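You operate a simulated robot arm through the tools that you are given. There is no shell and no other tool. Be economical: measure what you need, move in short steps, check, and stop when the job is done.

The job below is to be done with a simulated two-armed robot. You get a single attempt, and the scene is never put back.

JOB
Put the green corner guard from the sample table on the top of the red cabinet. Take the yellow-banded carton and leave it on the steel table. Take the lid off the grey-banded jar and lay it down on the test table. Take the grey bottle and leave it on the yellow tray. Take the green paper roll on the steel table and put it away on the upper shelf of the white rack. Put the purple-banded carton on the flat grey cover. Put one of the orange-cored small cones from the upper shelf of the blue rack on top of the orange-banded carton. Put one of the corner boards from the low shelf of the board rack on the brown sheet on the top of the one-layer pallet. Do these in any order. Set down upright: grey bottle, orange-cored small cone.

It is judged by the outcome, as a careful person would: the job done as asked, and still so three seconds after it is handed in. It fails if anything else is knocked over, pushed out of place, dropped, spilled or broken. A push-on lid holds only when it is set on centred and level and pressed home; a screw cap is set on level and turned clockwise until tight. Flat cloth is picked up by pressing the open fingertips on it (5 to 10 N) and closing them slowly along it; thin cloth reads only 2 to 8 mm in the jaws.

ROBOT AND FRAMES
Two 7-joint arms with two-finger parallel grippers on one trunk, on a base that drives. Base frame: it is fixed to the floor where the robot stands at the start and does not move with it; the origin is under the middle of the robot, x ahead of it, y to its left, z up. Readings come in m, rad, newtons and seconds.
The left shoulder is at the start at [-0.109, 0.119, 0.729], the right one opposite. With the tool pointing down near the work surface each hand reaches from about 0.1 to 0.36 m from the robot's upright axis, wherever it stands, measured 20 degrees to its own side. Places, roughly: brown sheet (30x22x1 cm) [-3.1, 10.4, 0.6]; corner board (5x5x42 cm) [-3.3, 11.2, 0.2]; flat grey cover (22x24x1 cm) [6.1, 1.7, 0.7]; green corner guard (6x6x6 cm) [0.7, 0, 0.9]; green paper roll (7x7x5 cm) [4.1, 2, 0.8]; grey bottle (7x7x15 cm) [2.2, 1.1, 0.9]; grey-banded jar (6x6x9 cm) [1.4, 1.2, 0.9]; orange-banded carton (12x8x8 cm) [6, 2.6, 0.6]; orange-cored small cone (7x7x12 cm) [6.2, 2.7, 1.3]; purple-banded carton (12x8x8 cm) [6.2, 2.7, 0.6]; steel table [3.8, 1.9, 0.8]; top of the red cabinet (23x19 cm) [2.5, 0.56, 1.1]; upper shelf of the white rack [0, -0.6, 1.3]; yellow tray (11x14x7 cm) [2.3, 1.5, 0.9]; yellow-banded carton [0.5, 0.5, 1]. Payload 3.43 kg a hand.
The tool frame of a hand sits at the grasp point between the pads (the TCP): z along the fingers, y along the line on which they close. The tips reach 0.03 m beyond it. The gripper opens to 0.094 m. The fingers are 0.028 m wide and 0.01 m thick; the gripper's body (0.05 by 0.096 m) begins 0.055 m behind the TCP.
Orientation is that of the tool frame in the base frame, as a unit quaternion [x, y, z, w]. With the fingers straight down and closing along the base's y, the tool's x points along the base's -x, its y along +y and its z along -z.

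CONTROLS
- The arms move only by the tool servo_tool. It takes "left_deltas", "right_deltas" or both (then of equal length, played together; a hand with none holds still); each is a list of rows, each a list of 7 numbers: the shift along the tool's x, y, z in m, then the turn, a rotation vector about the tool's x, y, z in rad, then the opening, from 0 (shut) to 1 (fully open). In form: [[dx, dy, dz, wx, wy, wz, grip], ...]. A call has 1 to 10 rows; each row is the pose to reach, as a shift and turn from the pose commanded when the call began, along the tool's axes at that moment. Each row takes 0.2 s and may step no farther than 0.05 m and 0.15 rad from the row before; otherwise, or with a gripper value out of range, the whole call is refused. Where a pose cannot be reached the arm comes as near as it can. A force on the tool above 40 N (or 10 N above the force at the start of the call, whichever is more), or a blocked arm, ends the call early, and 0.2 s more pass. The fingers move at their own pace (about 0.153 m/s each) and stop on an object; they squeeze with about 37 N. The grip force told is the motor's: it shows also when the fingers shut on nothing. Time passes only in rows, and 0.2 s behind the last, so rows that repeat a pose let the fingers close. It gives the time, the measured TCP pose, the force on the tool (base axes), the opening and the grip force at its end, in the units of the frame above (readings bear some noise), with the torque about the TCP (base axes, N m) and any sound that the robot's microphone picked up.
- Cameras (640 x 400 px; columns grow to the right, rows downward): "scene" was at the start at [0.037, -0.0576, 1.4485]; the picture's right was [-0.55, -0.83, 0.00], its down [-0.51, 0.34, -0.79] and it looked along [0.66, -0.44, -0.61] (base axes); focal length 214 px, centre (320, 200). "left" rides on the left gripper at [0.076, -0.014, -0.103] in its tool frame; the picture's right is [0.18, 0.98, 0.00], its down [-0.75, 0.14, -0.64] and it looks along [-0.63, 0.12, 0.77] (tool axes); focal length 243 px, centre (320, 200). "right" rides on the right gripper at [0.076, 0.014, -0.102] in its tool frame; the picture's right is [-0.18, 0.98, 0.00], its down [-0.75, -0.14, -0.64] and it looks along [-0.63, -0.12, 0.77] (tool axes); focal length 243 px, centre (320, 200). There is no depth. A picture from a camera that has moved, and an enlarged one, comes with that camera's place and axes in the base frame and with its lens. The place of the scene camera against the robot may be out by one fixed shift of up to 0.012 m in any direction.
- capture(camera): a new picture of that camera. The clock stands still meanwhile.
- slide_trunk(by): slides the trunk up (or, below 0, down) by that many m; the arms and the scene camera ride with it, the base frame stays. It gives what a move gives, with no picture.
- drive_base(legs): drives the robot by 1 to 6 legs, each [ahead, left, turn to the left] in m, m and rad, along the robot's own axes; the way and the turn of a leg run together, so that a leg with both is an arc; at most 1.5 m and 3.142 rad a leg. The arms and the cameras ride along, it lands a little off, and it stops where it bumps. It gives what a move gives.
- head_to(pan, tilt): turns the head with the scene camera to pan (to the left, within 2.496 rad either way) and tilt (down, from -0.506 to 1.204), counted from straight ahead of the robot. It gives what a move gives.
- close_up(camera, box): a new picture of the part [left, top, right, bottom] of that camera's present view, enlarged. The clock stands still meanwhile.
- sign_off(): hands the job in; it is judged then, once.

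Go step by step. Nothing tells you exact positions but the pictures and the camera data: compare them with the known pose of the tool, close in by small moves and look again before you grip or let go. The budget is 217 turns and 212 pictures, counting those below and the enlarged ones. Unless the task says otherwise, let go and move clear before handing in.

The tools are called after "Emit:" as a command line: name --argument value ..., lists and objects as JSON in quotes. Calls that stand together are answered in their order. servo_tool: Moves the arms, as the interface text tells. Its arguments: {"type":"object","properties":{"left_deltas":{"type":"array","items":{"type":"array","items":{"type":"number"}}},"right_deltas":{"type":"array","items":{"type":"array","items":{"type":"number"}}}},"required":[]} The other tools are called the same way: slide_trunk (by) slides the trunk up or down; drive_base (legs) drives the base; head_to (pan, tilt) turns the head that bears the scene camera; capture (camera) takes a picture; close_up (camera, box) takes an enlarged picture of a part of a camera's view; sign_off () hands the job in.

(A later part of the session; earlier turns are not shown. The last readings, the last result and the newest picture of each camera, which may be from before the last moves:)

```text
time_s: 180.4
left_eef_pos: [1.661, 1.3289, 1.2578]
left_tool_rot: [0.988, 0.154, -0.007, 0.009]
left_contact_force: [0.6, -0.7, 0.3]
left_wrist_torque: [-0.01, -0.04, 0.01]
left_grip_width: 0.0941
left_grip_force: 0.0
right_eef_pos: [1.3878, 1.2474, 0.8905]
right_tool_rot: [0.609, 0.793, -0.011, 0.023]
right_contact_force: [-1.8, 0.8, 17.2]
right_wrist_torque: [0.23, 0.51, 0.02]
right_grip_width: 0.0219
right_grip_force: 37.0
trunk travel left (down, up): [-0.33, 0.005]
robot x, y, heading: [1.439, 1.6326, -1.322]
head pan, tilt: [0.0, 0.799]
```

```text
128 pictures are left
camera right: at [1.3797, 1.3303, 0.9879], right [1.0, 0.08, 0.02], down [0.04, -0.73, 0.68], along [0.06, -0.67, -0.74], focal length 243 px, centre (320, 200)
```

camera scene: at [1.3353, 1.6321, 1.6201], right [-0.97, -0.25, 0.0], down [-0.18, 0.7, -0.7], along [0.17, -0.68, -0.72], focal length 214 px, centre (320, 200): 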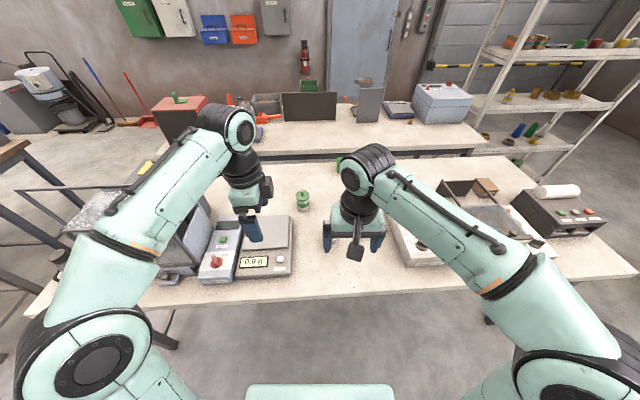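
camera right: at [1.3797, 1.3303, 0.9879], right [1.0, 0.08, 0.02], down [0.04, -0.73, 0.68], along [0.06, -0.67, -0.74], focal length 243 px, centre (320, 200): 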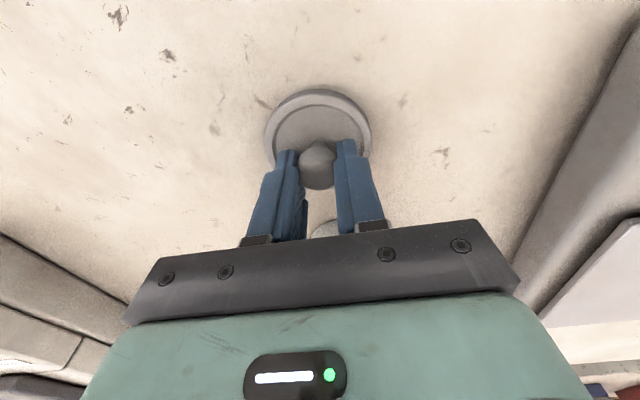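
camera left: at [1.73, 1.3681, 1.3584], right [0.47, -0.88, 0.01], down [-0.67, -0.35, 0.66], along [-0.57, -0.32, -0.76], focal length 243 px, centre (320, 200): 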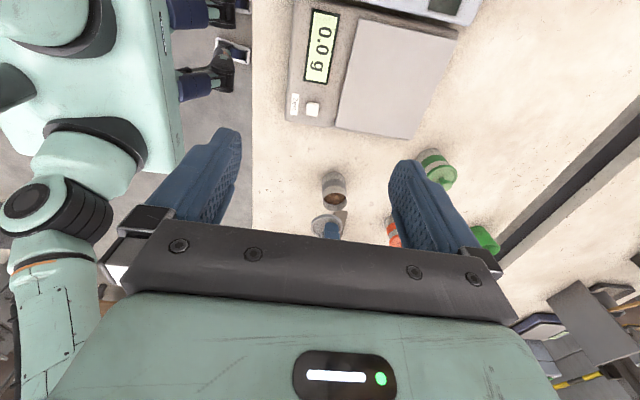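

Contact with the table, lid is lying down. Release and rise.

Emit:
servo_tool --right_deltas '[[0, 0, -0.002, 0, 0, 0, 0.4], [0, 0, -0.002, 0, 0, 0, 0.4], [0, 0, -0.03, 0, 0, 0, 0.4], [0, 0, -0.07, 0, 0, 0, 0.4], [0.02, 0, -0.11, 0, 0, 0, 0.6], [0.03, 0, -0.15, 0, 0, 0, 1], [0.03, 0, -0.19, 0, 0, 0, 1], [0.03, 0, -0.23, 0, 0, 0, 1]]'

Emit:
capture --camera "right"

```text
time_s: 182.2
left_eef_pos: [1.6617, 1.327, 1.2564]
left_tool_rot: [0.988, 0.153, -0.007, 0.008]
left_contact_force: [-0.3, -0.6, 0.7]
left_wrist_torque: [0.01, -0.02, 0.01]
left_grip_width: 0.0941
left_grip_force: 0.0
right_eef_pos: [1.375, 1.2867, 1.1183]
right_tool_rot: [0.61, 0.792, -0.01, 0.021]
right_contact_force: [0.0, -0.3, -0.6]
right_wrist_torque: [0.01, -0.03, 0.03]
right_grip_width: 0.0944
right_grip_force: 0.1
trunk travel left (down, up): [-0.33, 0.005]
robot x, y, heading: [1.4417, 1.6287, -1.325]
head pan, tilt: [0.0, 0.799]
```

```text
127 pictures are left
camera right: at [1.3665, 1.368, 1.2167], right [1.0, 0.07, 0.02], down [0.04, -0.74, 0.67], along [0.06, -0.67, -0.74], focal length 243 px, centre (320, 200)
```

right: 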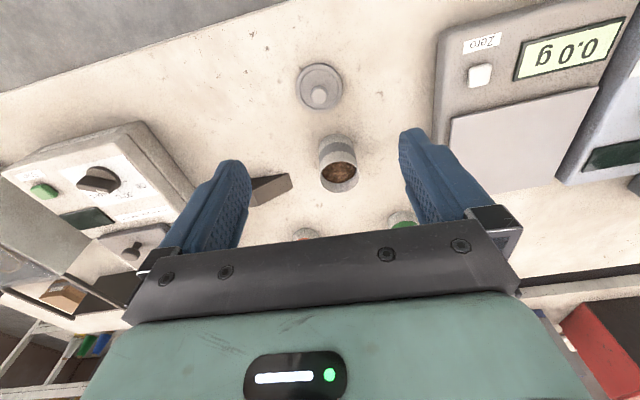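

Emit:
drive_base --legs '[[-0.12, 0, 0], [0, 0, 1.635], [1.4, 0, 0], [1.4, 0, 0]]'

Emit:
head_to --pan -0.1 --tilt 0.4

Emit:
capture --camera "scene"

```text
time_s: 200.4
left_eef_pos: [4.2802, 2.9138, 1.2565]
left_tool_rot: [0.561, 0.827, 0.002, 0.009]
left_contact_force: [0.3, -0.3, -0.1]
left_wrist_torque: [-0.02, -0.02, 0.02]
left_grip_width: 0.0938
left_grip_force: 0.0
right_eef_pos: [4.3434, 2.6297, 1.1184]
right_tool_rot: [-0.165, 0.986, 0.008, 0.022]
right_contact_force: [0.4, -0.5, 0.3]
right_wrist_torque: [-0.01, 0.01, 0.01]
right_grip_width: 0.0936
right_grip_force: 0.1
trunk travel left (down, up): [-0.33, 0.005]
robot x, y, heading: [3.9953, 2.6726, 0.324]
head pan, tilt: [0.0, 0.799]
```

```text
time_s: 201.3
left_eef_pos: [4.2803, 2.9127, 1.2576]
left_tool_rot: [0.561, 0.828, 0.002, 0.01]
left_contact_force: [0.2, 1.0, 0.7]
left_wrist_torque: [-0.04, 0.02, 0.0]
left_grip_width: 0.0941
left_grip_force: 0.0
right_eef_pos: [4.3432, 2.6308, 1.1181]
right_tool_rot: [-0.165, 0.986, 0.008, 0.022]
right_contact_force: [0.3, -0.2, 0.6]
right_wrist_torque: [-0.01, -0.01, 0.01]
right_grip_width: 0.094
right_grip_force: 0.1
trunk travel left (down, up): [-0.33, 0.005]
robot x, y, heading: [3.994, 2.6729, 0.32]
head pan, tilt: [-0.099, 0.4]
```

```text
126 pictures are left
camera scene: at [4.0419, 2.6666, 1.6551], right [0.22, -0.98, 0.0], down [-0.38, -0.08, -0.92], along [0.9, 0.2, -0.39], focal length 214 px, centre (320, 200)
```

scene: 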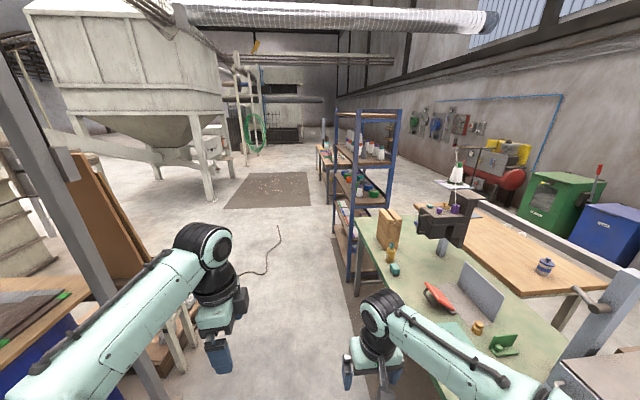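

Emit:
drive_base --legs '[[1.3, 0, 0], [0, 0, -1.0]]'

Emit:
head_to --pan 0 --tilt 0.6

Emit:
capture --camera "scene"

```text
time_s: 210.4
left_eef_pos: [5.5805, 2.9531, 1.2566]
left_tool_rot: [0.893, 0.45, -0.002, 0.009]
left_contact_force: [1.2, -0.4, 0.2]
left_wrist_torque: [-0.01, -0.02, 0.04]
left_grip_width: 0.0941
left_grip_force: 0.1
right_eef_pos: [5.3733, 2.7511, 1.1184]
right_tool_rot: [0.336, 0.941, -0.004, 0.022]
right_contact_force: [-0.2, -0.2, 0.3]
right_wrist_torque: [0.0, 0.03, -0.01]
right_grip_width: 0.0941
right_grip_force: 0.1
trunk travel left (down, up): [-0.33, 0.005]
robot x, y, heading: [5.2196, 3.0727, -0.702]
head pan, tilt: [-0.099, 0.4]
```

```text
time_s: 211.1
left_eef_pos: [5.581, 2.9521, 1.2566]
left_tool_rot: [0.893, 0.45, -0.003, 0.01]
left_contact_force: [0.1, 0.1, 0.2]
left_wrist_torque: [0.0, 0.0, 0.01]
left_grip_width: 0.0939
left_grip_force: 0.0
right_eef_pos: [5.3727, 2.7528, 1.1182]
right_tool_rot: [0.335, 0.942, -0.003, 0.023]
right_contact_force: [0.3, 0.6, 0.2]
right_wrist_torque: [-0.01, 0.0, 0.0]
right_grip_width: 0.0941
right_grip_force: 0.0
trunk travel left (down, up): [-0.33, 0.005]
robot x, y, heading: [5.2238, 3.0717, -0.699]
head pan, tilt: [0.0, 0.6]
```

```text
125 pictures are left
camera scene: at [5.2569, 3.0333, 1.637], right [-0.64, -0.77, 0.0], down [-0.43, 0.36, -0.83], along [0.63, -0.53, -0.56], focal length 214 px, centre (320, 200)
```

scene: 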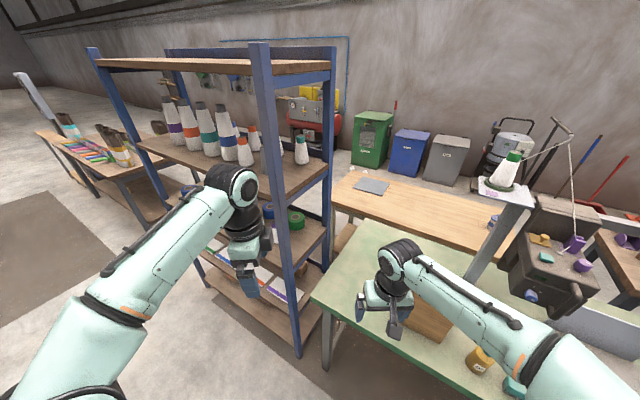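

Emit:
drive_base --legs '[[0, 0, -0.56], [0, 0.8, 0]]'

Emit:
head_to --pan 0 --tilt 0.5

Emit:
capture --camera "scene"

```text
time_s: 220.0
left_eef_pos: [6.2186, 3.0279, 1.256]
left_tool_rot: [0.983, 0.184, -0.006, 0.008]
left_contact_force: [-0.1, 0.8, 0.1]
left_wrist_torque: [0.01, -0.02, -0.02]
left_grip_width: 0.0942
left_grip_force: 0.1
right_eef_pos: [5.9357, 2.9684, 1.1196]
right_tool_rot: [0.584, 0.811, -0.01, 0.021]
right_contact_force: [-1.0, 0.4, 0.8]
right_wrist_torque: [-0.02, 0.02, 0.02]
right_grip_width: 0.094
right_grip_force: 0.1
trunk travel left (down, up): [-0.33, 0.005]
robot x, y, heading: [5.9777, 3.3182, -1.259]
head pan, tilt: [0.0, 0.6]
```

```text
time_s: 220.7
left_eef_pos: [6.2172, 3.0289, 1.257]
left_tool_rot: [0.983, 0.184, -0.006, 0.008]
left_contact_force: [0.5, 0.2, 0.4]
left_wrist_torque: [0.0, 0.0, 0.0]
left_grip_width: 0.094
left_grip_force: 0.0
right_eef_pos: [5.9347, 2.9698, 1.1187]
right_tool_rot: [0.584, 0.811, -0.009, 0.02]
right_contact_force: [1.0, 0.3, -0.1]
right_wrist_torque: [0.03, 0.0, -0.01]
right_grip_width: 0.0938
right_grip_force: 0.1
trunk travel left (down, up): [-0.33, 0.005]
robot x, y, heading: [5.9762, 3.3171, -1.264]
head pan, tilt: [0.0, 0.499]
```

```text
124 pictures are left
camera scene: at [5.9933, 3.2647, 1.646], right [-0.95, -0.31, 0.0], down [-0.15, 0.46, -0.88], along [0.27, -0.84, -0.48], focal length 214 px, centre (320, 200)
```

scene: 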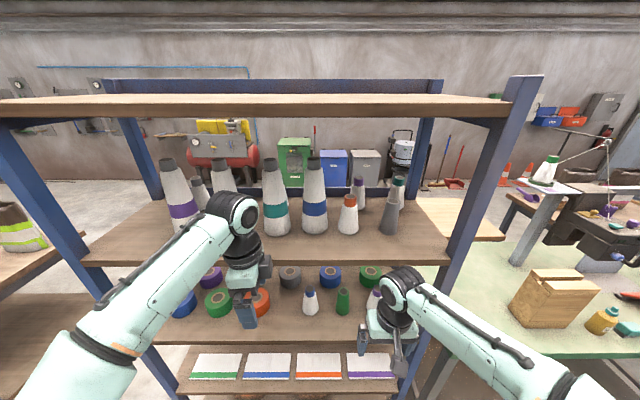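

Emit:
close_up --camera "scene" --box '[150, 140, 430, 270]'

Emit:
head_to --pan 0 --tilt 0.9

Emit:
capture --camera "scene"

```text
2.29 times, centred on (290, 205) of scene
camera zoom: at [5.9933, 3.2647, 1.646], right [-0.95, -0.31, 0.0], down [-0.15, 0.46, -0.88], along [0.27, -0.84, -0.48], focal length 490 px, centre (389, 189)
```

zoom: 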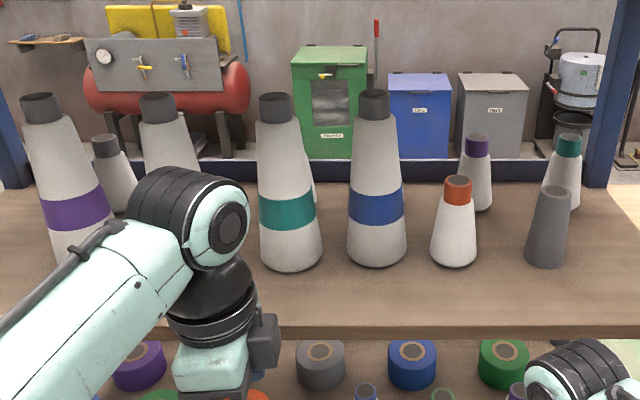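

```text
time_s: 221.6
left_eef_pos: [6.2172, 3.0294, 1.2571]
left_tool_rot: [0.983, 0.184, -0.006, 0.008]
left_contact_force: [0.2, -1.2, -0.7]
left_wrist_torque: [0.0, 0.01, -0.01]
left_grip_width: 0.0941
left_grip_force: 0.2
right_eef_pos: [5.935, 2.9682, 1.119]
right_tool_rot: [0.584, 0.812, -0.01, 0.021]
right_contact_force: [-0.3, 0.3, 0.6]
right_wrist_torque: [0.0, 0.0, 0.01]
right_grip_width: 0.0941
right_grip_force: 0.0
trunk travel left (down, up): [-0.33, 0.005]
robot x, y, heading: [5.981, 3.3182, -1.26]
head pan, tilt: [0.0, 0.901]
```

```text
122 pictures are left
camera scene: at [5.9886, 3.2794, 1.6123], right [-0.95, -0.31, 0.0], down [-0.24, 0.75, -0.62], along [0.19, -0.59, -0.78], focal length 214 px, centre (320, 200)
```

scene: 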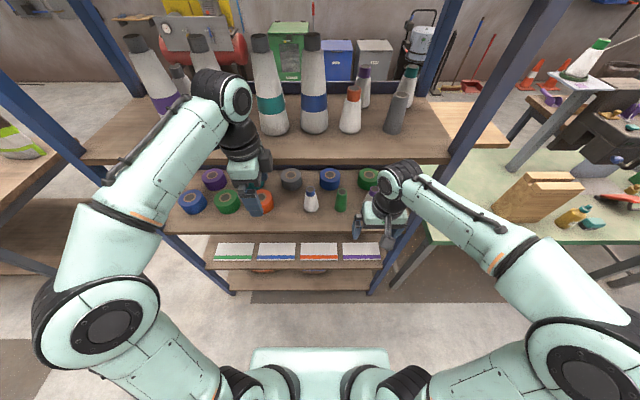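

Emit:
servo_tool --right_deltas '[[0.01, 0, -0.03, 0, -0.14, 0, 1], [0.02, 0, -0.06, 0, -0.28, 0, 1], [0.03, 0, -0.09, 0, -0.42, 0, 1], [0.04, 0, -0.12, 0, -0.56, 0, 1], [0.05, 0, -0.15, 0, -0.7, 0, 1], [0.06, 0, -0.18, 0, -0.84, 0, 1], [0.06, 0, -0.21, 0, -0.95, 0, 1]]' --left_deltas '[[0, -0.02, 0, 0, 0, 0, 1], [0, -0.04, 0, 0, 0, 0, 1], [0, -0.06, 0, 0, 0, 0, 1], [0, -0.08, 0, 0, 0, 0, 1], [0, -0.1, 0, 0, 0, 0, 1], [0, -0.12, 0, 0, 0, 0, 1], [0, -0.14, 0, 0, 0, 0, 1]]'

Emit:
capture --camera "right"

Emit:
capture --camera "scene"

```text
time_s: 223.2
left_eef_pos: [6.1687, 3.161, 1.2541]
left_tool_rot: [0.983, 0.184, -0.007, 0.009]
left_contact_force: [-0.1, 0.4, 0.1]
left_wrist_torque: [0.02, 0.01, -0.01]
left_grip_width: 0.094
left_grip_force: 0.1
right_eef_pos: [5.9113, 3.0348, 1.3245]
right_tool_rot: [0.515, 0.711, -0.276, 0.39]
right_contact_force: [0.1, 0.2, 0.8]
right_wrist_torque: [0.0, 0.0, 0.0]
right_grip_width: 0.0939
right_grip_force: 0.1
trunk travel left (down, up): [-0.33, 0.005]
robot x, y, heading: [5.9776, 3.3188, -1.26]
head pan, tilt: [0.0, 0.901]
```

```text
121 pictures are left
camera right: at [5.8833, 3.1617, 1.3148], right [0.96, 0.22, 0.16], down [-0.18, 0.08, 0.98], along [0.2, -0.97, 0.11], focal length 243 px, centre (320, 200)
```

right: 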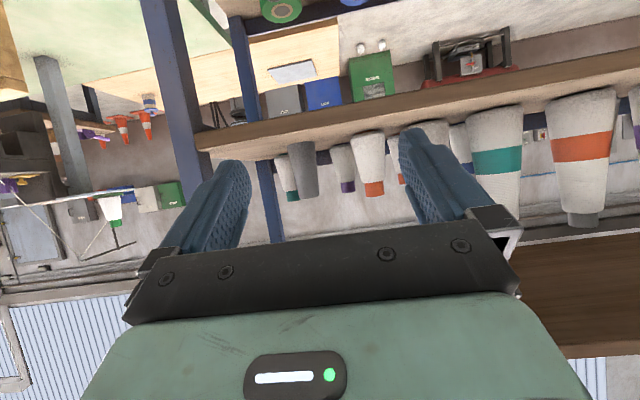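

```text
120 pictures are left
camera scene: at [5.9887, 3.2804, 1.6122], right [-0.95, -0.31, 0.0], down [-0.24, 0.75, -0.62], along [0.19, -0.59, -0.78], focal length 214 px, centre (320, 200)
```

scene: 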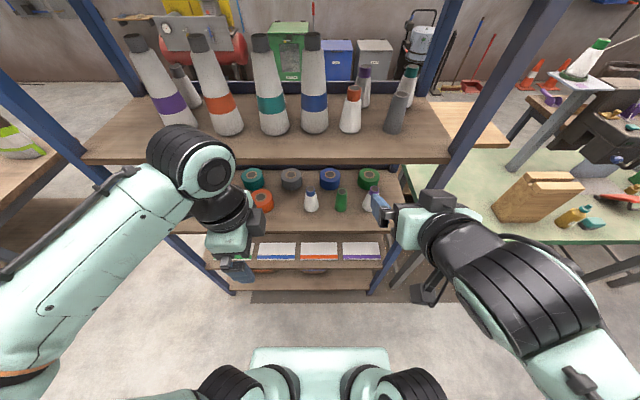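

Emit:
drive_base --legs '[[0.16, 0, 0]]'

Emit:
servo_tool --right_deltas '[[0, 0.035, 0, 0, 0, 0, 0.85], [0, 0.063, 0, 0, 0, 0, 0.78]]'

Emit:
capture --camera "right"

Emit:
capture --camera "scene"

```text
time_s: 224.6
left_eef_pos: [6.217, 3.0094, 1.2547]
left_tool_rot: [0.982, 0.186, -0.006, 0.009]
left_contact_force: [0.0, 1.2, 0.0]
left_wrist_torque: [-0.02, -0.02, 0.03]
left_grip_width: 0.0941
left_grip_force: 0.1
right_eef_pos: [5.9612, 2.8838, 1.3234]
right_tool_rot: [0.514, 0.713, -0.275, 0.39]
right_contact_force: [-0.7, 0.3, -0.7]
right_wrist_torque: [0.02, -0.03, 0.0]
right_grip_width: 0.0938
right_grip_force: 0.1
trunk travel left (down, up): [-0.33, 0.005]
robot x, y, heading: [6.0276, 3.164, -1.264]
head pan, tilt: [0.0, 0.901]
```

```text
time_s: 225.2
left_eef_pos: [6.218, 3.0091, 1.2542]
left_tool_rot: [0.983, 0.186, -0.007, 0.008]
left_contact_force: [-0.5, -0.2, 0.1]
left_wrist_torque: [-0.01, 0.03, 0.01]
left_grip_width: 0.0941
left_grip_force: 0.0
right_eef_pos: [6.019, 2.9023, 1.3236]
right_tool_rot: [0.514, 0.713, -0.275, 0.39]
right_contact_force: [0.4, -0.7, 0.1]
right_wrist_torque: [-0.01, -0.02, 0.03]
right_grip_width: 0.0733
right_grip_force: 0.1
trunk travel left (down, up): [-0.33, 0.005]
robot x, y, heading: [6.0284, 3.168, -1.257]
head pan, tilt: [0.0, 0.901]
```

```text
119 pictures are left
camera right: at [5.9917, 3.0288, 1.3153], right [0.96, 0.22, 0.16], down [-0.18, 0.07, 0.98], along [0.2, -0.97, 0.11], focal length 243 px, centre (320, 200)
```

right: 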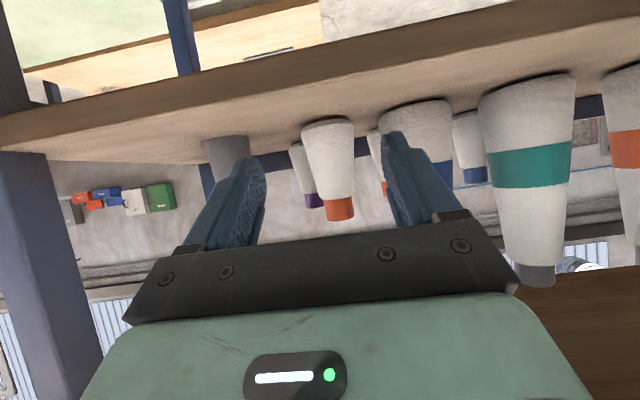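

```text
118 pictures are left
camera scene: at [6.0384, 3.1271, 1.6122], right [-0.95, -0.31, 0.0], down [-0.24, 0.75, -0.62], along [0.19, -0.59, -0.78], focal length 214 px, centre (320, 200)
```

scene: 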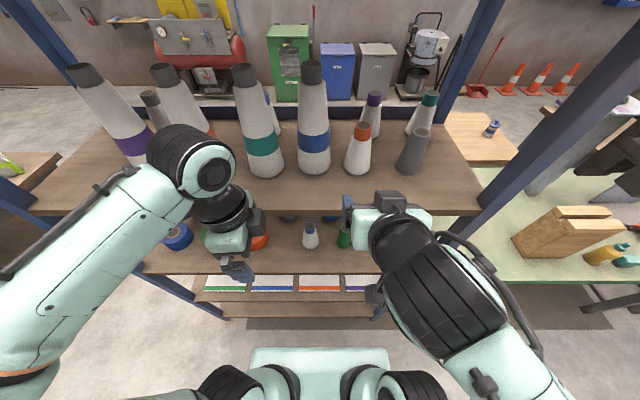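

Emit:
servo_tool --right_deltas '[[-0.022, 0.001, 0.04, 0, 0, 0, 0.78], [-0.045, 0.001, 0.08, 0, 0, 0, 0.78], [-0.068, 0.001, 0.122, 0, 0, 0, 0.78]]'

Emit:
capture --camera "right"

Emit:
close_up --camera "scene" --box '[260, 90, 460, 215]'

```text
time_s: 226.0
left_eef_pos: [6.2172, 3.0069, 1.2543]
left_tool_rot: [0.982, 0.186, -0.005, 0.009]
left_contact_force: [0.1, -0.1, -0.4]
left_wrist_torque: [-0.01, -0.02, -0.01]
left_grip_width: 0.0939
left_grip_force: 0.0
right_eef_pos: [6.0645, 2.768, 1.3159]
right_tool_rot: [0.514, 0.712, -0.275, 0.391]
right_contact_force: [0.8, -0.7, 0.1]
right_wrist_torque: [0.01, -0.02, 0.02]
right_grip_width: 0.0733
right_grip_force: 0.1
trunk travel left (down, up): [-0.33, 0.005]
robot x, y, heading: [6.0234, 3.1644, -1.26]
head pan, tilt: [0.0, 0.901]
```

```text
117 pictures are left
camera right: at [6.0369, 2.8941, 1.307], right [0.96, 0.22, 0.16], down [-0.18, 0.07, 0.98], along [0.2, -0.97, 0.11], focal length 243 px, centre (320, 200)
```

right: 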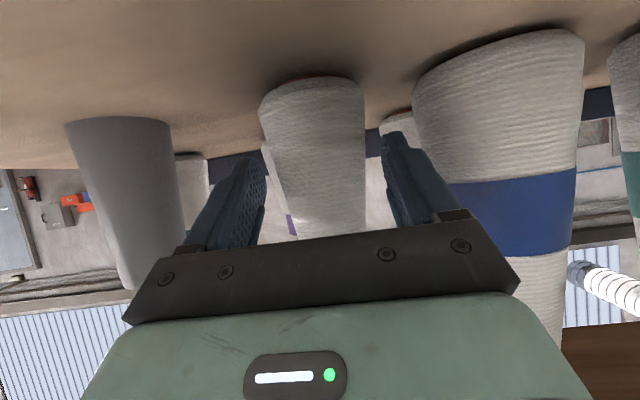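

```text
3.20 times, centred on (360, 152) of scene
camera zoom: at [6.0378, 3.1254, 1.6122], right [-0.95, -0.31, 0.0], down [-0.24, 0.75, -0.62], along [0.19, -0.59, -0.78], focal length 686 px, centre (192, 352)
```

zoom: 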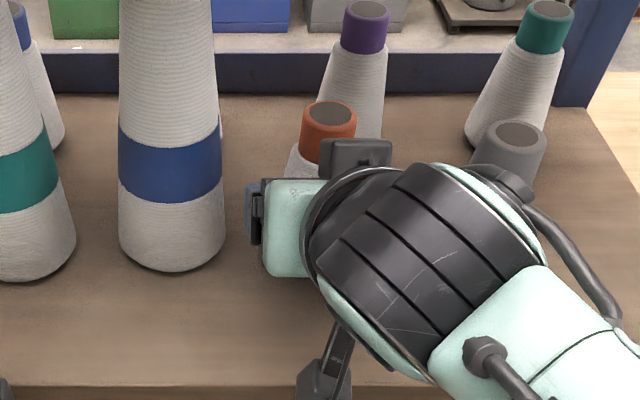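

Emit:
servo_tool --right_deltas '[[-0.01, -0.002, 0.015, 0, 0, 0, 0.78], [-0.019, -0.002, 0.029, 0, 0, 0, 0.78], [-0.019, -0.002, 0.029, 0, 0, 0, 0], [-0.019, -0.002, 0.029, 0, 0, 0, 0], [-0.019, -0.002, 0.029, 0, 0, 0, 0]]'

Emit:
capture --camera "right"

```text
time_s: 227.2
left_eef_pos: [6.2171, 3.0095, 1.2545]
left_tool_rot: [0.983, 0.186, -0.007, 0.008]
left_contact_force: [0.8, -0.7, 0.0]
left_wrist_torque: [0.0, 0.0, 0.06]
left_grip_width: 0.094
left_grip_force: 0.1
right_eef_pos: [6.0744, 2.7379, 1.3175]
right_tool_rot: [0.514, 0.713, -0.275, 0.389]
right_contact_force: [0.0, -0.3, -0.8]
right_wrist_torque: [-0.07, 0.03, 0.04]
right_grip_width: 0.054
right_grip_force: 36.5
trunk travel left (down, up): [-0.33, 0.005]
robot x, y, heading: [6.0289, 3.1709, -1.254]
head pan, tilt: [0.0, 0.901]
```

```text
115 pictures are left
camera right: at [6.0462, 2.8631, 1.3086], right [0.96, 0.22, 0.16], down [-0.18, 0.07, 0.98], along [0.2, -0.97, 0.11], focal length 243 px, centre (320, 200)
```

right: 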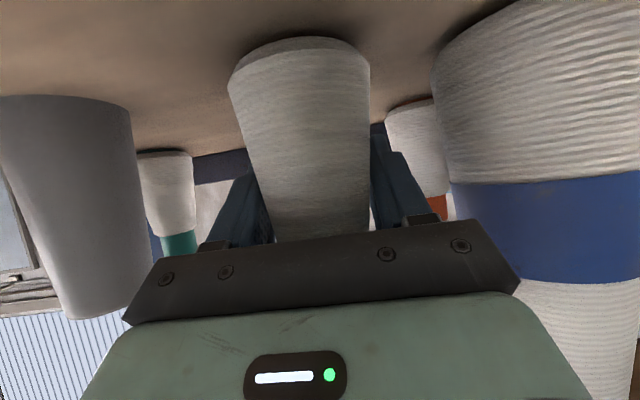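

Emit:
servo_tool --right_deltas '[[-0.004, 0, -0.0027, 0, 0, 0, 0], [-0.0084, 0, -0.0054, 0, 0, 0, 0], [-0.017, 0, -0.011, 0, 0, 0, 0], [-0.025, 0, -0.016, 0, 0, 0, 0], [-0.014, 0, -0.033, 0, 0, 0, 0], [0.002, 0, -0.058, 0, 0, 0, 0]]'

Emit:
capture --camera "right"

```text
time_s: 228.6
left_eef_pos: [6.217, 3.0101, 1.2541]
left_tool_rot: [0.983, 0.186, -0.007, 0.009]
left_contact_force: [-0.6, 0.8, 0.1]
left_wrist_torque: [-0.01, -0.08, -0.01]
left_grip_width: 0.0942
left_grip_force: 0.1
right_eef_pos: [6.0595, 2.7854, 1.345]
right_tool_rot: [0.514, 0.713, -0.275, 0.39]
right_contact_force: [-0.4, 0.4, -2.8]
right_wrist_torque: [-0.03, -0.03, 0.0]
right_grip_width: 0.054
right_grip_force: 36.8
trunk travel left (down, up): [-0.33, 0.005]
robot x, y, heading: [6.0261, 3.1671, -1.259]
head pan, tilt: [0.0, 0.901]
```

```text
114 pictures are left
camera right: at [6.0307, 2.9121, 1.3353], right [0.96, 0.22, 0.16], down [-0.18, 0.07, 0.98], along [0.2, -0.97, 0.11], focal length 243 px, centre (320, 200)
```

right: 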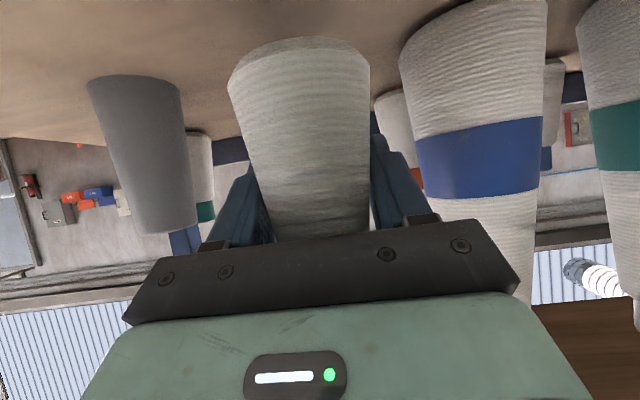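

Emit:
drive_base --legs '[[-0.35, 0, 0]]'

Emit:
slide_trunk --by -0.3

Emit:
head_to --pan 0 --tilt 0.7

Emit:
capture --camera "scene"

Emit:
capture --camera "right"

```text
time_s: 230.8
left_eef_pos: [6.1103, 3.339, 1.2553]
left_tool_rot: [0.983, 0.185, -0.005, 0.008]
left_contact_force: [0.1, -0.4, -0.4]
left_wrist_torque: [-0.01, -0.01, -0.04]
left_grip_width: 0.0941
left_grip_force: 0.0
right_eef_pos: [5.953, 3.1143, 1.345]
right_tool_rot: [0.514, 0.713, -0.276, 0.39]
right_contact_force: [0.6, -0.8, -1.5]
right_wrist_torque: [-0.02, 0.05, 0.0]
right_grip_width: 0.0542
right_grip_force: 37.0
trunk travel left (down, up): [-0.33, 0.005]
robot x, y, heading: [5.9202, 3.4996, -1.254]
head pan, tilt: [0.0, 0.901]
```

```text
time_s: 233.8
left_eef_pos: [6.1111, 3.3397, 0.9544]
left_tool_rot: [0.983, 0.186, -0.007, 0.008]
left_contact_force: [0.1, 0.8, 0.4]
left_wrist_torque: [0.02, 0.04, -0.01]
left_grip_width: 0.0941
left_grip_force: 0.2
right_eef_pos: [5.9531, 3.1157, 1.0445]
right_tool_rot: [0.514, 0.713, -0.275, 0.39]
right_contact_force: [1.4, -0.5, -2.4]
right_wrist_torque: [-0.01, -0.05, -0.01]
right_grip_width: 0.0537
right_grip_force: 37.1
trunk travel left (down, up): [-0.03, 0.305]
robot x, y, heading: [5.9196, 3.4961, -1.261]
head pan, tilt: [0.0, 0.901]
```

```text
time_s: 234.6
left_eef_pos: [6.1101, 3.3403, 0.9539]
left_tool_rot: [0.982, 0.186, -0.006, 0.008]
left_contact_force: [-0.4, 0.3, 0.9]
left_wrist_torque: [-0.01, 0.02, -0.02]
left_grip_width: 0.0939
left_grip_force: 0.0
right_eef_pos: [5.9516, 3.1135, 1.0443]
right_tool_rot: [0.514, 0.713, -0.275, 0.389]
right_contact_force: [0.2, -0.1, -2.0]
right_wrist_torque: [-0.02, -0.02, 0.01]
right_grip_width: 0.0538
right_grip_force: 36.9
trunk travel left (down, up): [-0.03, 0.305]
robot x, y, heading: [5.9197, 3.4956, -1.254]
head pan, tilt: [0.0, 0.7]
```

```text
113 pictures are left
camera scene: at [5.9474, 3.4058, 1.3158], right [-0.95, -0.31, 0.0], down [-0.2, 0.61, -0.76], along [0.24, -0.73, -0.64], focal length 214 px, centre (320, 200)
```

scene: 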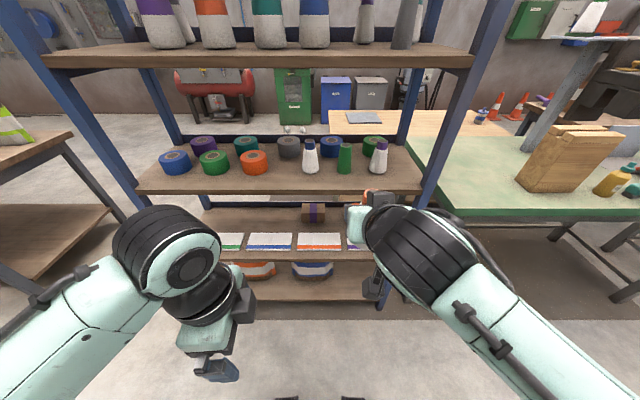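

```text
112 pictures are left
camera right: at [5.9241, 3.2412, 1.0352], right [0.96, 0.22, 0.16], down [-0.18, 0.07, 0.98], along [0.2, -0.97, 0.11], focal length 243 px, centre (320, 200)
```

right: 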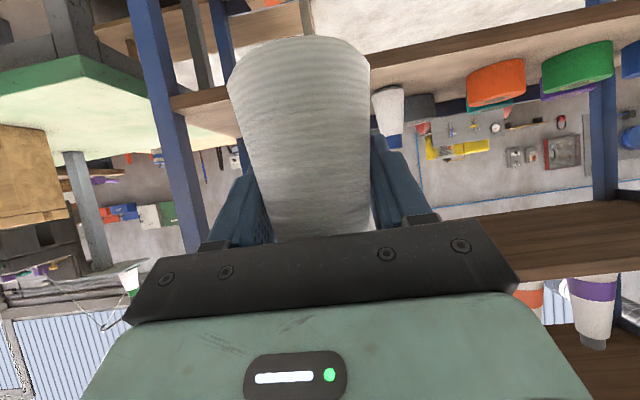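

Emit:
close_up --camera "scene" --box '[200, 180, 420, 290]'

Emit:
capture --camera "left"

```text
2.91 times, centred on (310, 235) of scene
camera zoom: at [5.9474, 3.4058, 1.3158], right [-0.95, -0.31, 0.0], down [-0.2, 0.61, -0.76], along [0.24, -0.73, -0.64], focal length 624 px, centre (349, 98)
```

zoom: 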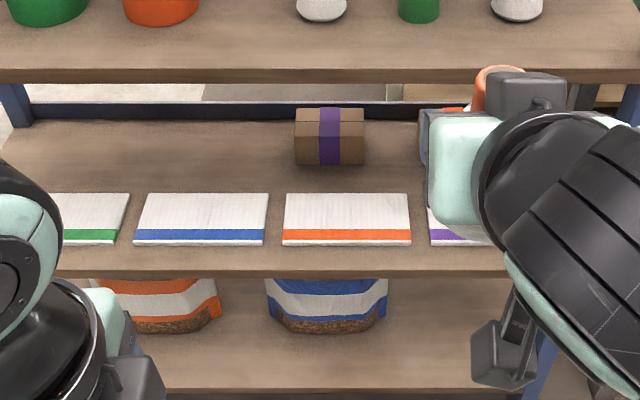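

```text
110 pictures are left
camera left: at [6.1762, 3.3833, 1.0563], right [0.53, -0.85, 0.01], down [-0.64, -0.4, 0.66], along [-0.55, -0.35, -0.76], focal length 243 px, centre (320, 200)
```

left: 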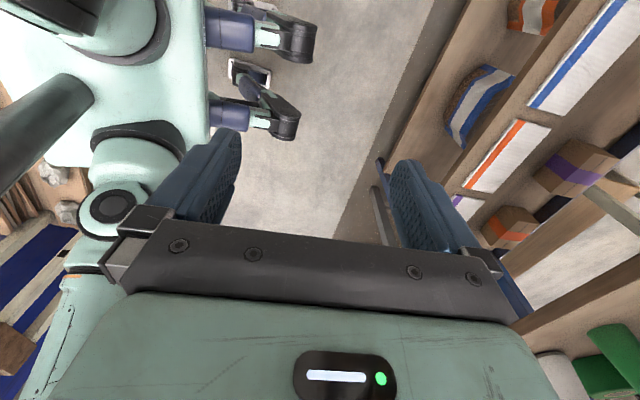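

Emit:
slide_trunk --by 0.3

Emit:
drive_base --legs '[[0.31, 0, 0]]'

Emit:
capture --camera "right"

Emit:
capture --camera "scene"

```text
time_s: 237.6
left_eef_pos: [6.11, 3.3407, 1.2545]
left_tool_rot: [0.982, 0.186, -0.007, 0.008]
left_contact_force: [0.1, -0.5, 0.0]
left_wrist_torque: [0.0, -0.03, 0.02]
left_grip_width: 0.0936
left_grip_force: 0.0
right_eef_pos: [5.9528, 3.1164, 1.344]
right_tool_rot: [0.514, 0.713, -0.274, 0.39]
right_contact_force: [-0.3, -0.7, -1.7]
right_wrist_torque: [-0.05, -0.01, -0.02]
right_grip_width: 0.0538
right_grip_force: 36.6
trunk travel left (down, up): [-0.33, 0.005]
robot x, y, heading: [5.9205, 3.4983, -1.255]
head pan, tilt: [0.0, 0.7]
```

```text
time_s: 239.7
left_eef_pos: [6.2055, 3.0378, 1.2536]
left_tool_rot: [0.983, 0.184, -0.006, 0.008]
left_contact_force: [0.5, 0.0, -0.1]
left_wrist_torque: [-0.02, 0.02, -0.01]
left_grip_width: 0.0941
left_grip_force: 0.0
right_eef_pos: [6.0476, 2.8137, 1.3449]
right_tool_rot: [0.516, 0.711, -0.276, 0.389]
right_contact_force: [-0.2, 0.0, -1.7]
right_wrist_torque: [-0.03, 0.0, -0.01]
right_grip_width: 0.0538
right_grip_force: 37.0
trunk travel left (down, up): [-0.33, 0.005]
robot x, y, heading: [6.013, 3.1991, -1.261]
head pan, tilt: [0.0, 0.7]
```

```text
109 pictures are left
camera right: at [6.0192, 2.9404, 1.3351], right [0.96, 0.21, 0.16], down [-0.18, 0.07, 0.98], along [0.2, -0.97, 0.11], focal length 243 px, centre (320, 200)
```

right: 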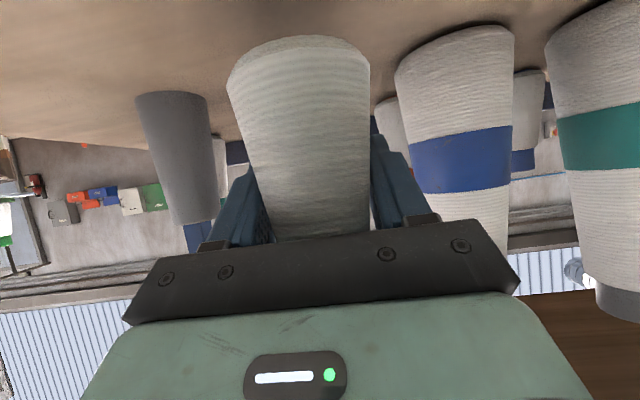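

```text
108 pictures are left
camera scene: at [6.0298, 3.1479, 1.6282], right [-0.95, -0.3, 0.0], down [-0.2, 0.61, -0.77], along [0.23, -0.73, -0.64], focal length 214 px, centre (320, 200)
```

scene: 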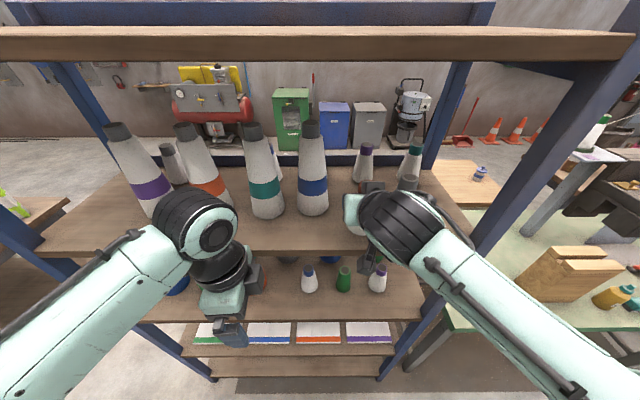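

Emit:
servo_tool --right_deltas '[[-0.0217, 0, 0.0335, 0, 0, 0, 0], [-0.0134, 0, 0.039, 0, 0, 0, 0], [-0.005, 0, 0.0443, 0, 0, 0, 0], [-0.0017, 0, 0.0465, 0, 0, 0, 0], [0.0016, 0, 0.0486, 0, 0, 0, 0], [0.005, 0, 0.051, 0, 0, 0, 0], [0.0083, 0, 0.053, 0, 0, 0, 0]]'

```text
time_s: 241.3
left_eef_pos: [6.2062, 3.0371, 1.2527]
left_tool_rot: [0.983, 0.182, -0.006, 0.009]
left_contact_force: [-0.3, -0.4, -0.2]
left_wrist_torque: [0.0, 0.02, 0.0]
left_grip_width: 0.0943
left_grip_force: 0.0
right_eef_pos: [6.0604, 2.7762, 1.3201]
right_tool_rot: [0.511, 0.707, -0.281, 0.401]
right_contact_force: [0.5, 0.0, 8.3]
right_wrist_torque: [0.24, 0.14, -0.04]
right_grip_width: 0.0537
right_grip_force: 37.3
trunk travel left (down, up): [-0.33, 0.005]
robot x, y, heading: [6.0166, 3.198, -1.261]
head pan, tilt: [0.0, 0.7]
stopped in row 7 (right hand): the force on the tool passed its limit at 42 N (the readings are from after the stop); the commanded pose is now the measured one
```

Emit:
servo_tool --right_deltas '[[0, 0, 0, 0, 0, 0, 0.8], [0, 0, 0, 0, 0, 0, 0.85], [0.013, 0, -0.021, 0, 0, 0, 0.85], [0.033, 0, -0.055, 0, 0, 0, 0.85], [0.057, 0, -0.093, 0, 0, 0, 0.85], [0.08, 0, -0.13, 0, 0, 0, 0.85]]'

Emit:
capture --camera "right"

```text
time_s: 242.7
left_eef_pos: [6.2043, 3.0381, 1.2551]
left_tool_rot: [0.983, 0.183, -0.006, 0.009]
left_contact_force: [0.0, -0.7, 0.0]
left_wrist_torque: [0.0, 0.0, 0.0]
left_grip_width: 0.0942
left_grip_force: 0.1
right_eef_pos: [6.0115, 2.9209, 1.3162]
right_tool_rot: [0.513, 0.708, -0.28, 0.398]
right_contact_force: [-1.0, -0.4, -0.4]
right_wrist_torque: [-0.02, 0.0, 0.02]
right_grip_width: 0.0798
right_grip_force: 0.0
trunk travel left (down, up): [-0.33, 0.005]
robot x, y, heading: [6.0166, 3.1886, -1.265]
head pan, tilt: [0.0, 0.7]
```

```text
107 pictures are left
camera right: at [5.982, 3.0473, 1.3041], right [0.96, 0.22, 0.17], down [-0.19, 0.09, 0.98], along [0.2, -0.97, 0.13], focal length 243 px, centre (320, 200)
```

right: 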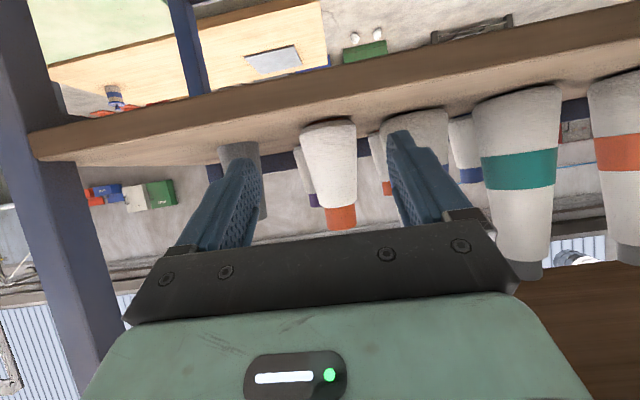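

Emit:
drive_base --legs '[[-0.05, 0, 0], [0, -0.19, 0]]'

Emit:
servo_tool --left_deltas '[[0, 0, 0, 0, 0, -0.145, 1], [0, 0, 0, 0, 0, -0.29, 1], [0, 0, 0, 0, 0, -0.435, 1], [0, 0, 0, 0, 0, -0.58, 1], [0, 0, 0, 0, 0, -0.725, 1], [0, 0, 0, 0, 0, -0.87, 1], [0, 0, 0, 0, 0, -1.015, 1], [0, 0, 0, 0, 0, -1.16, 1], [0, 0, 0, 0, 0, -1.305, 1], [0, 0, 0, 0, 0, -1.44, 1]]'

Emit:
servo_tool --left_deltas '[[0, 0, -0.01, 0, -0.14, 0, 1], [0, 0, -0.02, 0, -0.28, 0, 1], [0, 0, -0.03, 0, -0.42, 0, 1], [0, 0, -0.04, 0, -0.56, 0, 1], [0, 0, -0.05, 0, -0.7, 0, 1], [0, 0, -0.06, 0, -0.84, 0, 1], [0, 0, -0.07, 0, -0.95, 0, 0.8]]'

Emit:
capture --camera "left"

Emit:
capture --camera "scene"

```text
time_s: 245.6
left_eef_pos: [6.0103, 3.0258, 1.2553]
left_tool_rot: [0.983, 0.184, -0.007, 0.008]
left_contact_force: [-1.0, 0.4, 0.2]
left_wrist_torque: [-0.03, 0.02, 0.0]
left_grip_width: 0.0941
left_grip_force: 0.0
right_eef_pos: [5.8145, 2.9088, 1.3162]
right_tool_rot: [0.513, 0.708, -0.279, 0.397]
right_contact_force: [0.1, -0.1, 0.9]
right_wrist_torque: [0.01, -0.02, 0.0]
right_grip_width: 0.08
right_grip_force: 0.1
trunk travel left (down, up): [-0.33, 0.005]
robot x, y, heading: [5.8226, 3.1846, -1.265]
head pan, tilt: [0.0, 0.7]
```

```text
time_s: 247.8
left_eef_pos: [6.0092, 3.0254, 1.2557]
left_tool_rot: [0.617, 0.787, -0.01, 0.002]
left_contact_force: [-0.9, 0.1, -0.8]
left_wrist_torque: [0.0, -0.01, 0.01]
left_grip_width: 0.094
left_grip_force: 0.1
right_eef_pos: [5.816, 2.9081, 1.3159]
right_tool_rot: [0.512, 0.708, -0.279, 0.398]
right_contact_force: [0.6, -1.0, 0.4]
right_wrist_torque: [0.02, -0.02, -0.02]
right_grip_width: 0.0801
right_grip_force: 0.0
trunk travel left (down, up): [-0.33, 0.005]
robot x, y, heading: [5.8231, 3.1858, -1.26]
head pan, tilt: [0.0, 0.7]
```

```text
time_s: 249.4
left_eef_pos: [6.0109, 3.0282, 1.3241]
left_tool_rot: [0.546, 0.697, -0.292, 0.362]
left_contact_force: [0.8, -0.4, 0.4]
left_wrist_torque: [0.02, -0.03, -0.02]
left_grip_width: 0.0752
left_grip_force: 0.1
right_eef_pos: [5.815, 2.9101, 1.3164]
right_tool_rot: [0.512, 0.708, -0.28, 0.398]
right_contact_force: [0.4, 0.5, 0.7]
right_wrist_torque: [0.02, 0.01, 0.02]
right_grip_width: 0.0799
right_grip_force: 0.0
trunk travel left (down, up): [-0.33, 0.005]
robot x, y, heading: [5.8197, 3.1838, -1.258]
head pan, tilt: [0.0, 0.7]
```

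```text
106 pictures are left
camera left: at [5.9669, 3.1496, 1.3204], right [0.93, 0.33, -0.16], down [0.12, 0.14, 0.98], along [0.35, -0.93, 0.08], focal length 243 px, centre (320, 200)
```

left: 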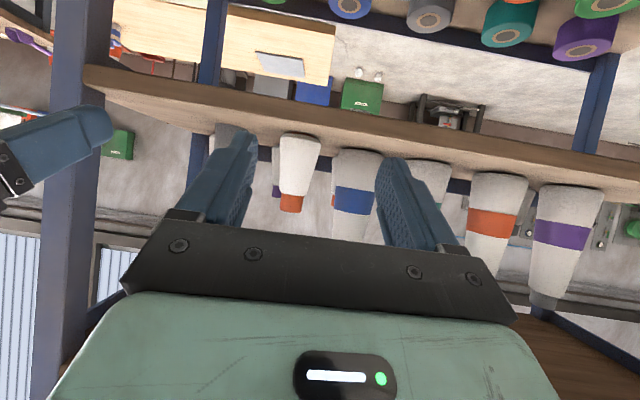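

```text
105 pictures are left
camera scene: at [5.8342, 3.1371, 1.6283], right [-0.95, -0.3, 0.0], down [-0.2, 0.61, -0.77], along [0.23, -0.73, -0.64], focal length 214 px, centre (320, 200)
```

scene: 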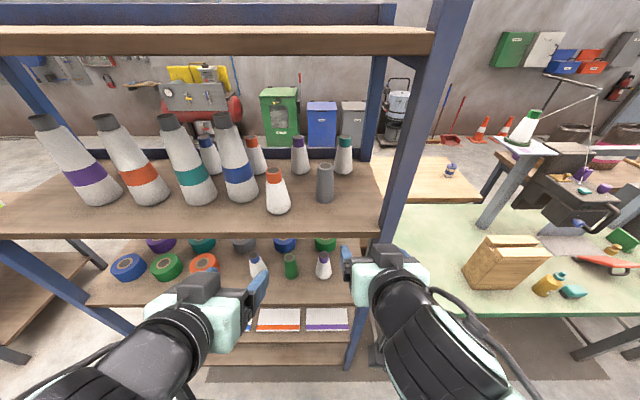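

Emit:
servo_tool --left_deltas '[[-0.022, -0.011, 0.035, 0, 0, 0, 0.8], [-0.045, -0.011, 0.07, 0, 0, 0, 0.8], [-0.068, -0.011, 0.105, 0, 0, 0, 0.8], [-0.09, -0.011, 0.14, 0, 0, 0, 0.8], [-0.113, -0.011, 0.175, 0, 0, 0, 0.8]]'

Emit:
capture --camera "left"

Emit:
capture --camera "scene"

```text
time_s: 250.6
left_eef_pos: [6.0487, 2.8206, 1.3185]
left_tool_rot: [0.545, 0.698, -0.292, 0.361]
left_contact_force: [-0.1, 1.0, 0.9]
left_wrist_torque: [0.0, 0.0, -0.01]
left_grip_width: 0.075
left_grip_force: 0.1
right_eef_pos: [5.8169, 2.9069, 1.3162]
right_tool_rot: [0.511, 0.709, -0.278, 0.399]
right_contact_force: [0.0, -0.6, -1.1]
right_wrist_torque: [-0.01, -0.01, 0.0]
right_grip_width: 0.0797
right_grip_force: 0.0
trunk travel left (down, up): [-0.33, 0.005]
robot x, y, heading: [5.8221, 3.1868, -1.265]
head pan, tilt: [0.0, 0.7]
```

```text
104 pictures are left
camera left: at [6.0051, 2.9421, 1.3137], right [0.93, 0.33, -0.17], down [0.13, 0.13, 0.98], along [0.35, -0.93, 0.08], focal length 243 px, centre (320, 200)
```

left: 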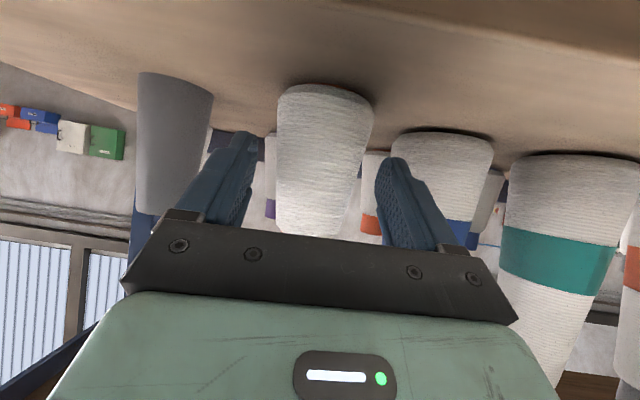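

```text
103 pictures are left
camera scene: at [5.8354, 3.1351, 1.6284], right [-0.95, -0.3, 0.0], down [-0.2, 0.61, -0.76], along [0.23, -0.73, -0.65], focal length 214 px, centre (320, 200)
```

scene: 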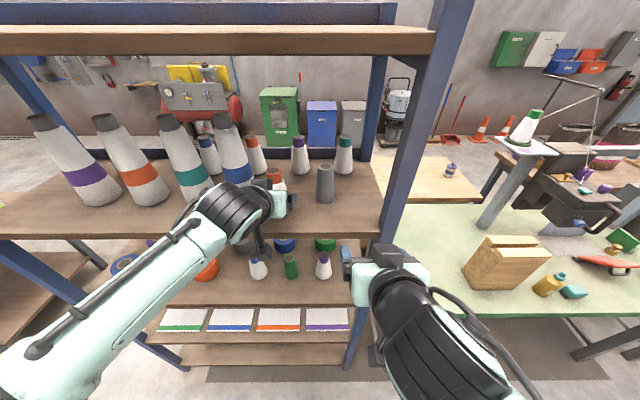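

Emit:
servo_tool --left_deltas '[[-0.014, 0.001, 0.022, 0, 0, 0, 0.8], [-0.027, 0.001, 0.042, 0, 0, 0, 0.8], [-0.027, 0.001, 0.042, 0, 0, 0, 0], [-0.027, 0.001, 0.042, 0, 0, 0, 0], [-0.027, 0.001, 0.042, 0, 0, 0, 0]]'

Emit:
servo_tool --left_deltas '[[-0.004, 0, -0.0027, 0, 0, 0, 0], [-0.0084, 0, -0.0054, 0, 0, 0, 0], [-0.017, 0, -0.011, 0, 0, 0, 0], [-0.025, 0, -0.016, 0, 0, 0, 0], [-0.014, 0, -0.033, 0, 0, 0, 0], [0.01, 0, -0.07, 0, 0, 0, 0]]'

Emit:
capture --camera "left"

```text
time_s: 251.8
left_eef_pos: [6.0607, 2.7756, 1.3172]
left_tool_rot: [0.546, 0.698, -0.291, 0.361]
left_contact_force: [0.2, 0.0, -0.1]
left_wrist_torque: [-0.05, 0.0, 0.01]
left_grip_width: 0.0537
left_grip_force: 37.4
right_eef_pos: [5.8157, 2.9082, 1.3154]
right_tool_rot: [0.512, 0.708, -0.28, 0.398]
right_contact_force: [-0.3, -0.8, -0.5]
right_wrist_torque: [0.02, 0.0, 0.02]
right_grip_width: 0.08
right_grip_force: 0.0
trunk travel left (down, up): [-0.33, 0.005]
robot x, y, heading: [5.821, 3.187, -1.26]
head pan, tilt: [0.0, 0.7]
```

```text
time_s: 253.2
left_eef_pos: [6.0468, 2.8385, 1.349]
left_tool_rot: [0.545, 0.698, -0.292, 0.362]
left_contact_force: [-0.5, -0.1, -3.2]
left_wrist_torque: [-0.03, 0.02, -0.01]
left_grip_width: 0.0538
left_grip_force: 36.9
right_eef_pos: [5.8159, 2.9107, 1.3158]
right_tool_rot: [0.511, 0.708, -0.28, 0.399]
right_contact_force: [0.0, 0.6, -0.4]
right_wrist_torque: [-0.01, 0.02, -0.01]
right_grip_width: 0.0797
right_grip_force: 0.0
trunk travel left (down, up): [-0.33, 0.005]
robot x, y, heading: [5.8197, 3.185, -1.266]
head pan, tilt: [0.0, 0.7]
```

```text
102 pictures are left
camera left: at [6.0019, 2.9607, 1.3446], right [0.93, 0.33, -0.16], down [0.13, 0.13, 0.98], along [0.35, -0.93, 0.08], focal length 243 px, centre (320, 200)
```

left: 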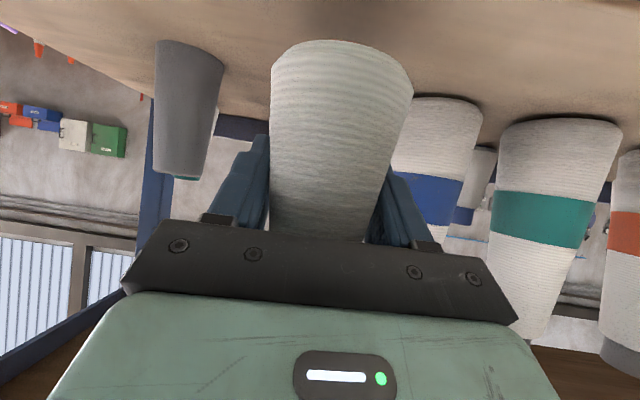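

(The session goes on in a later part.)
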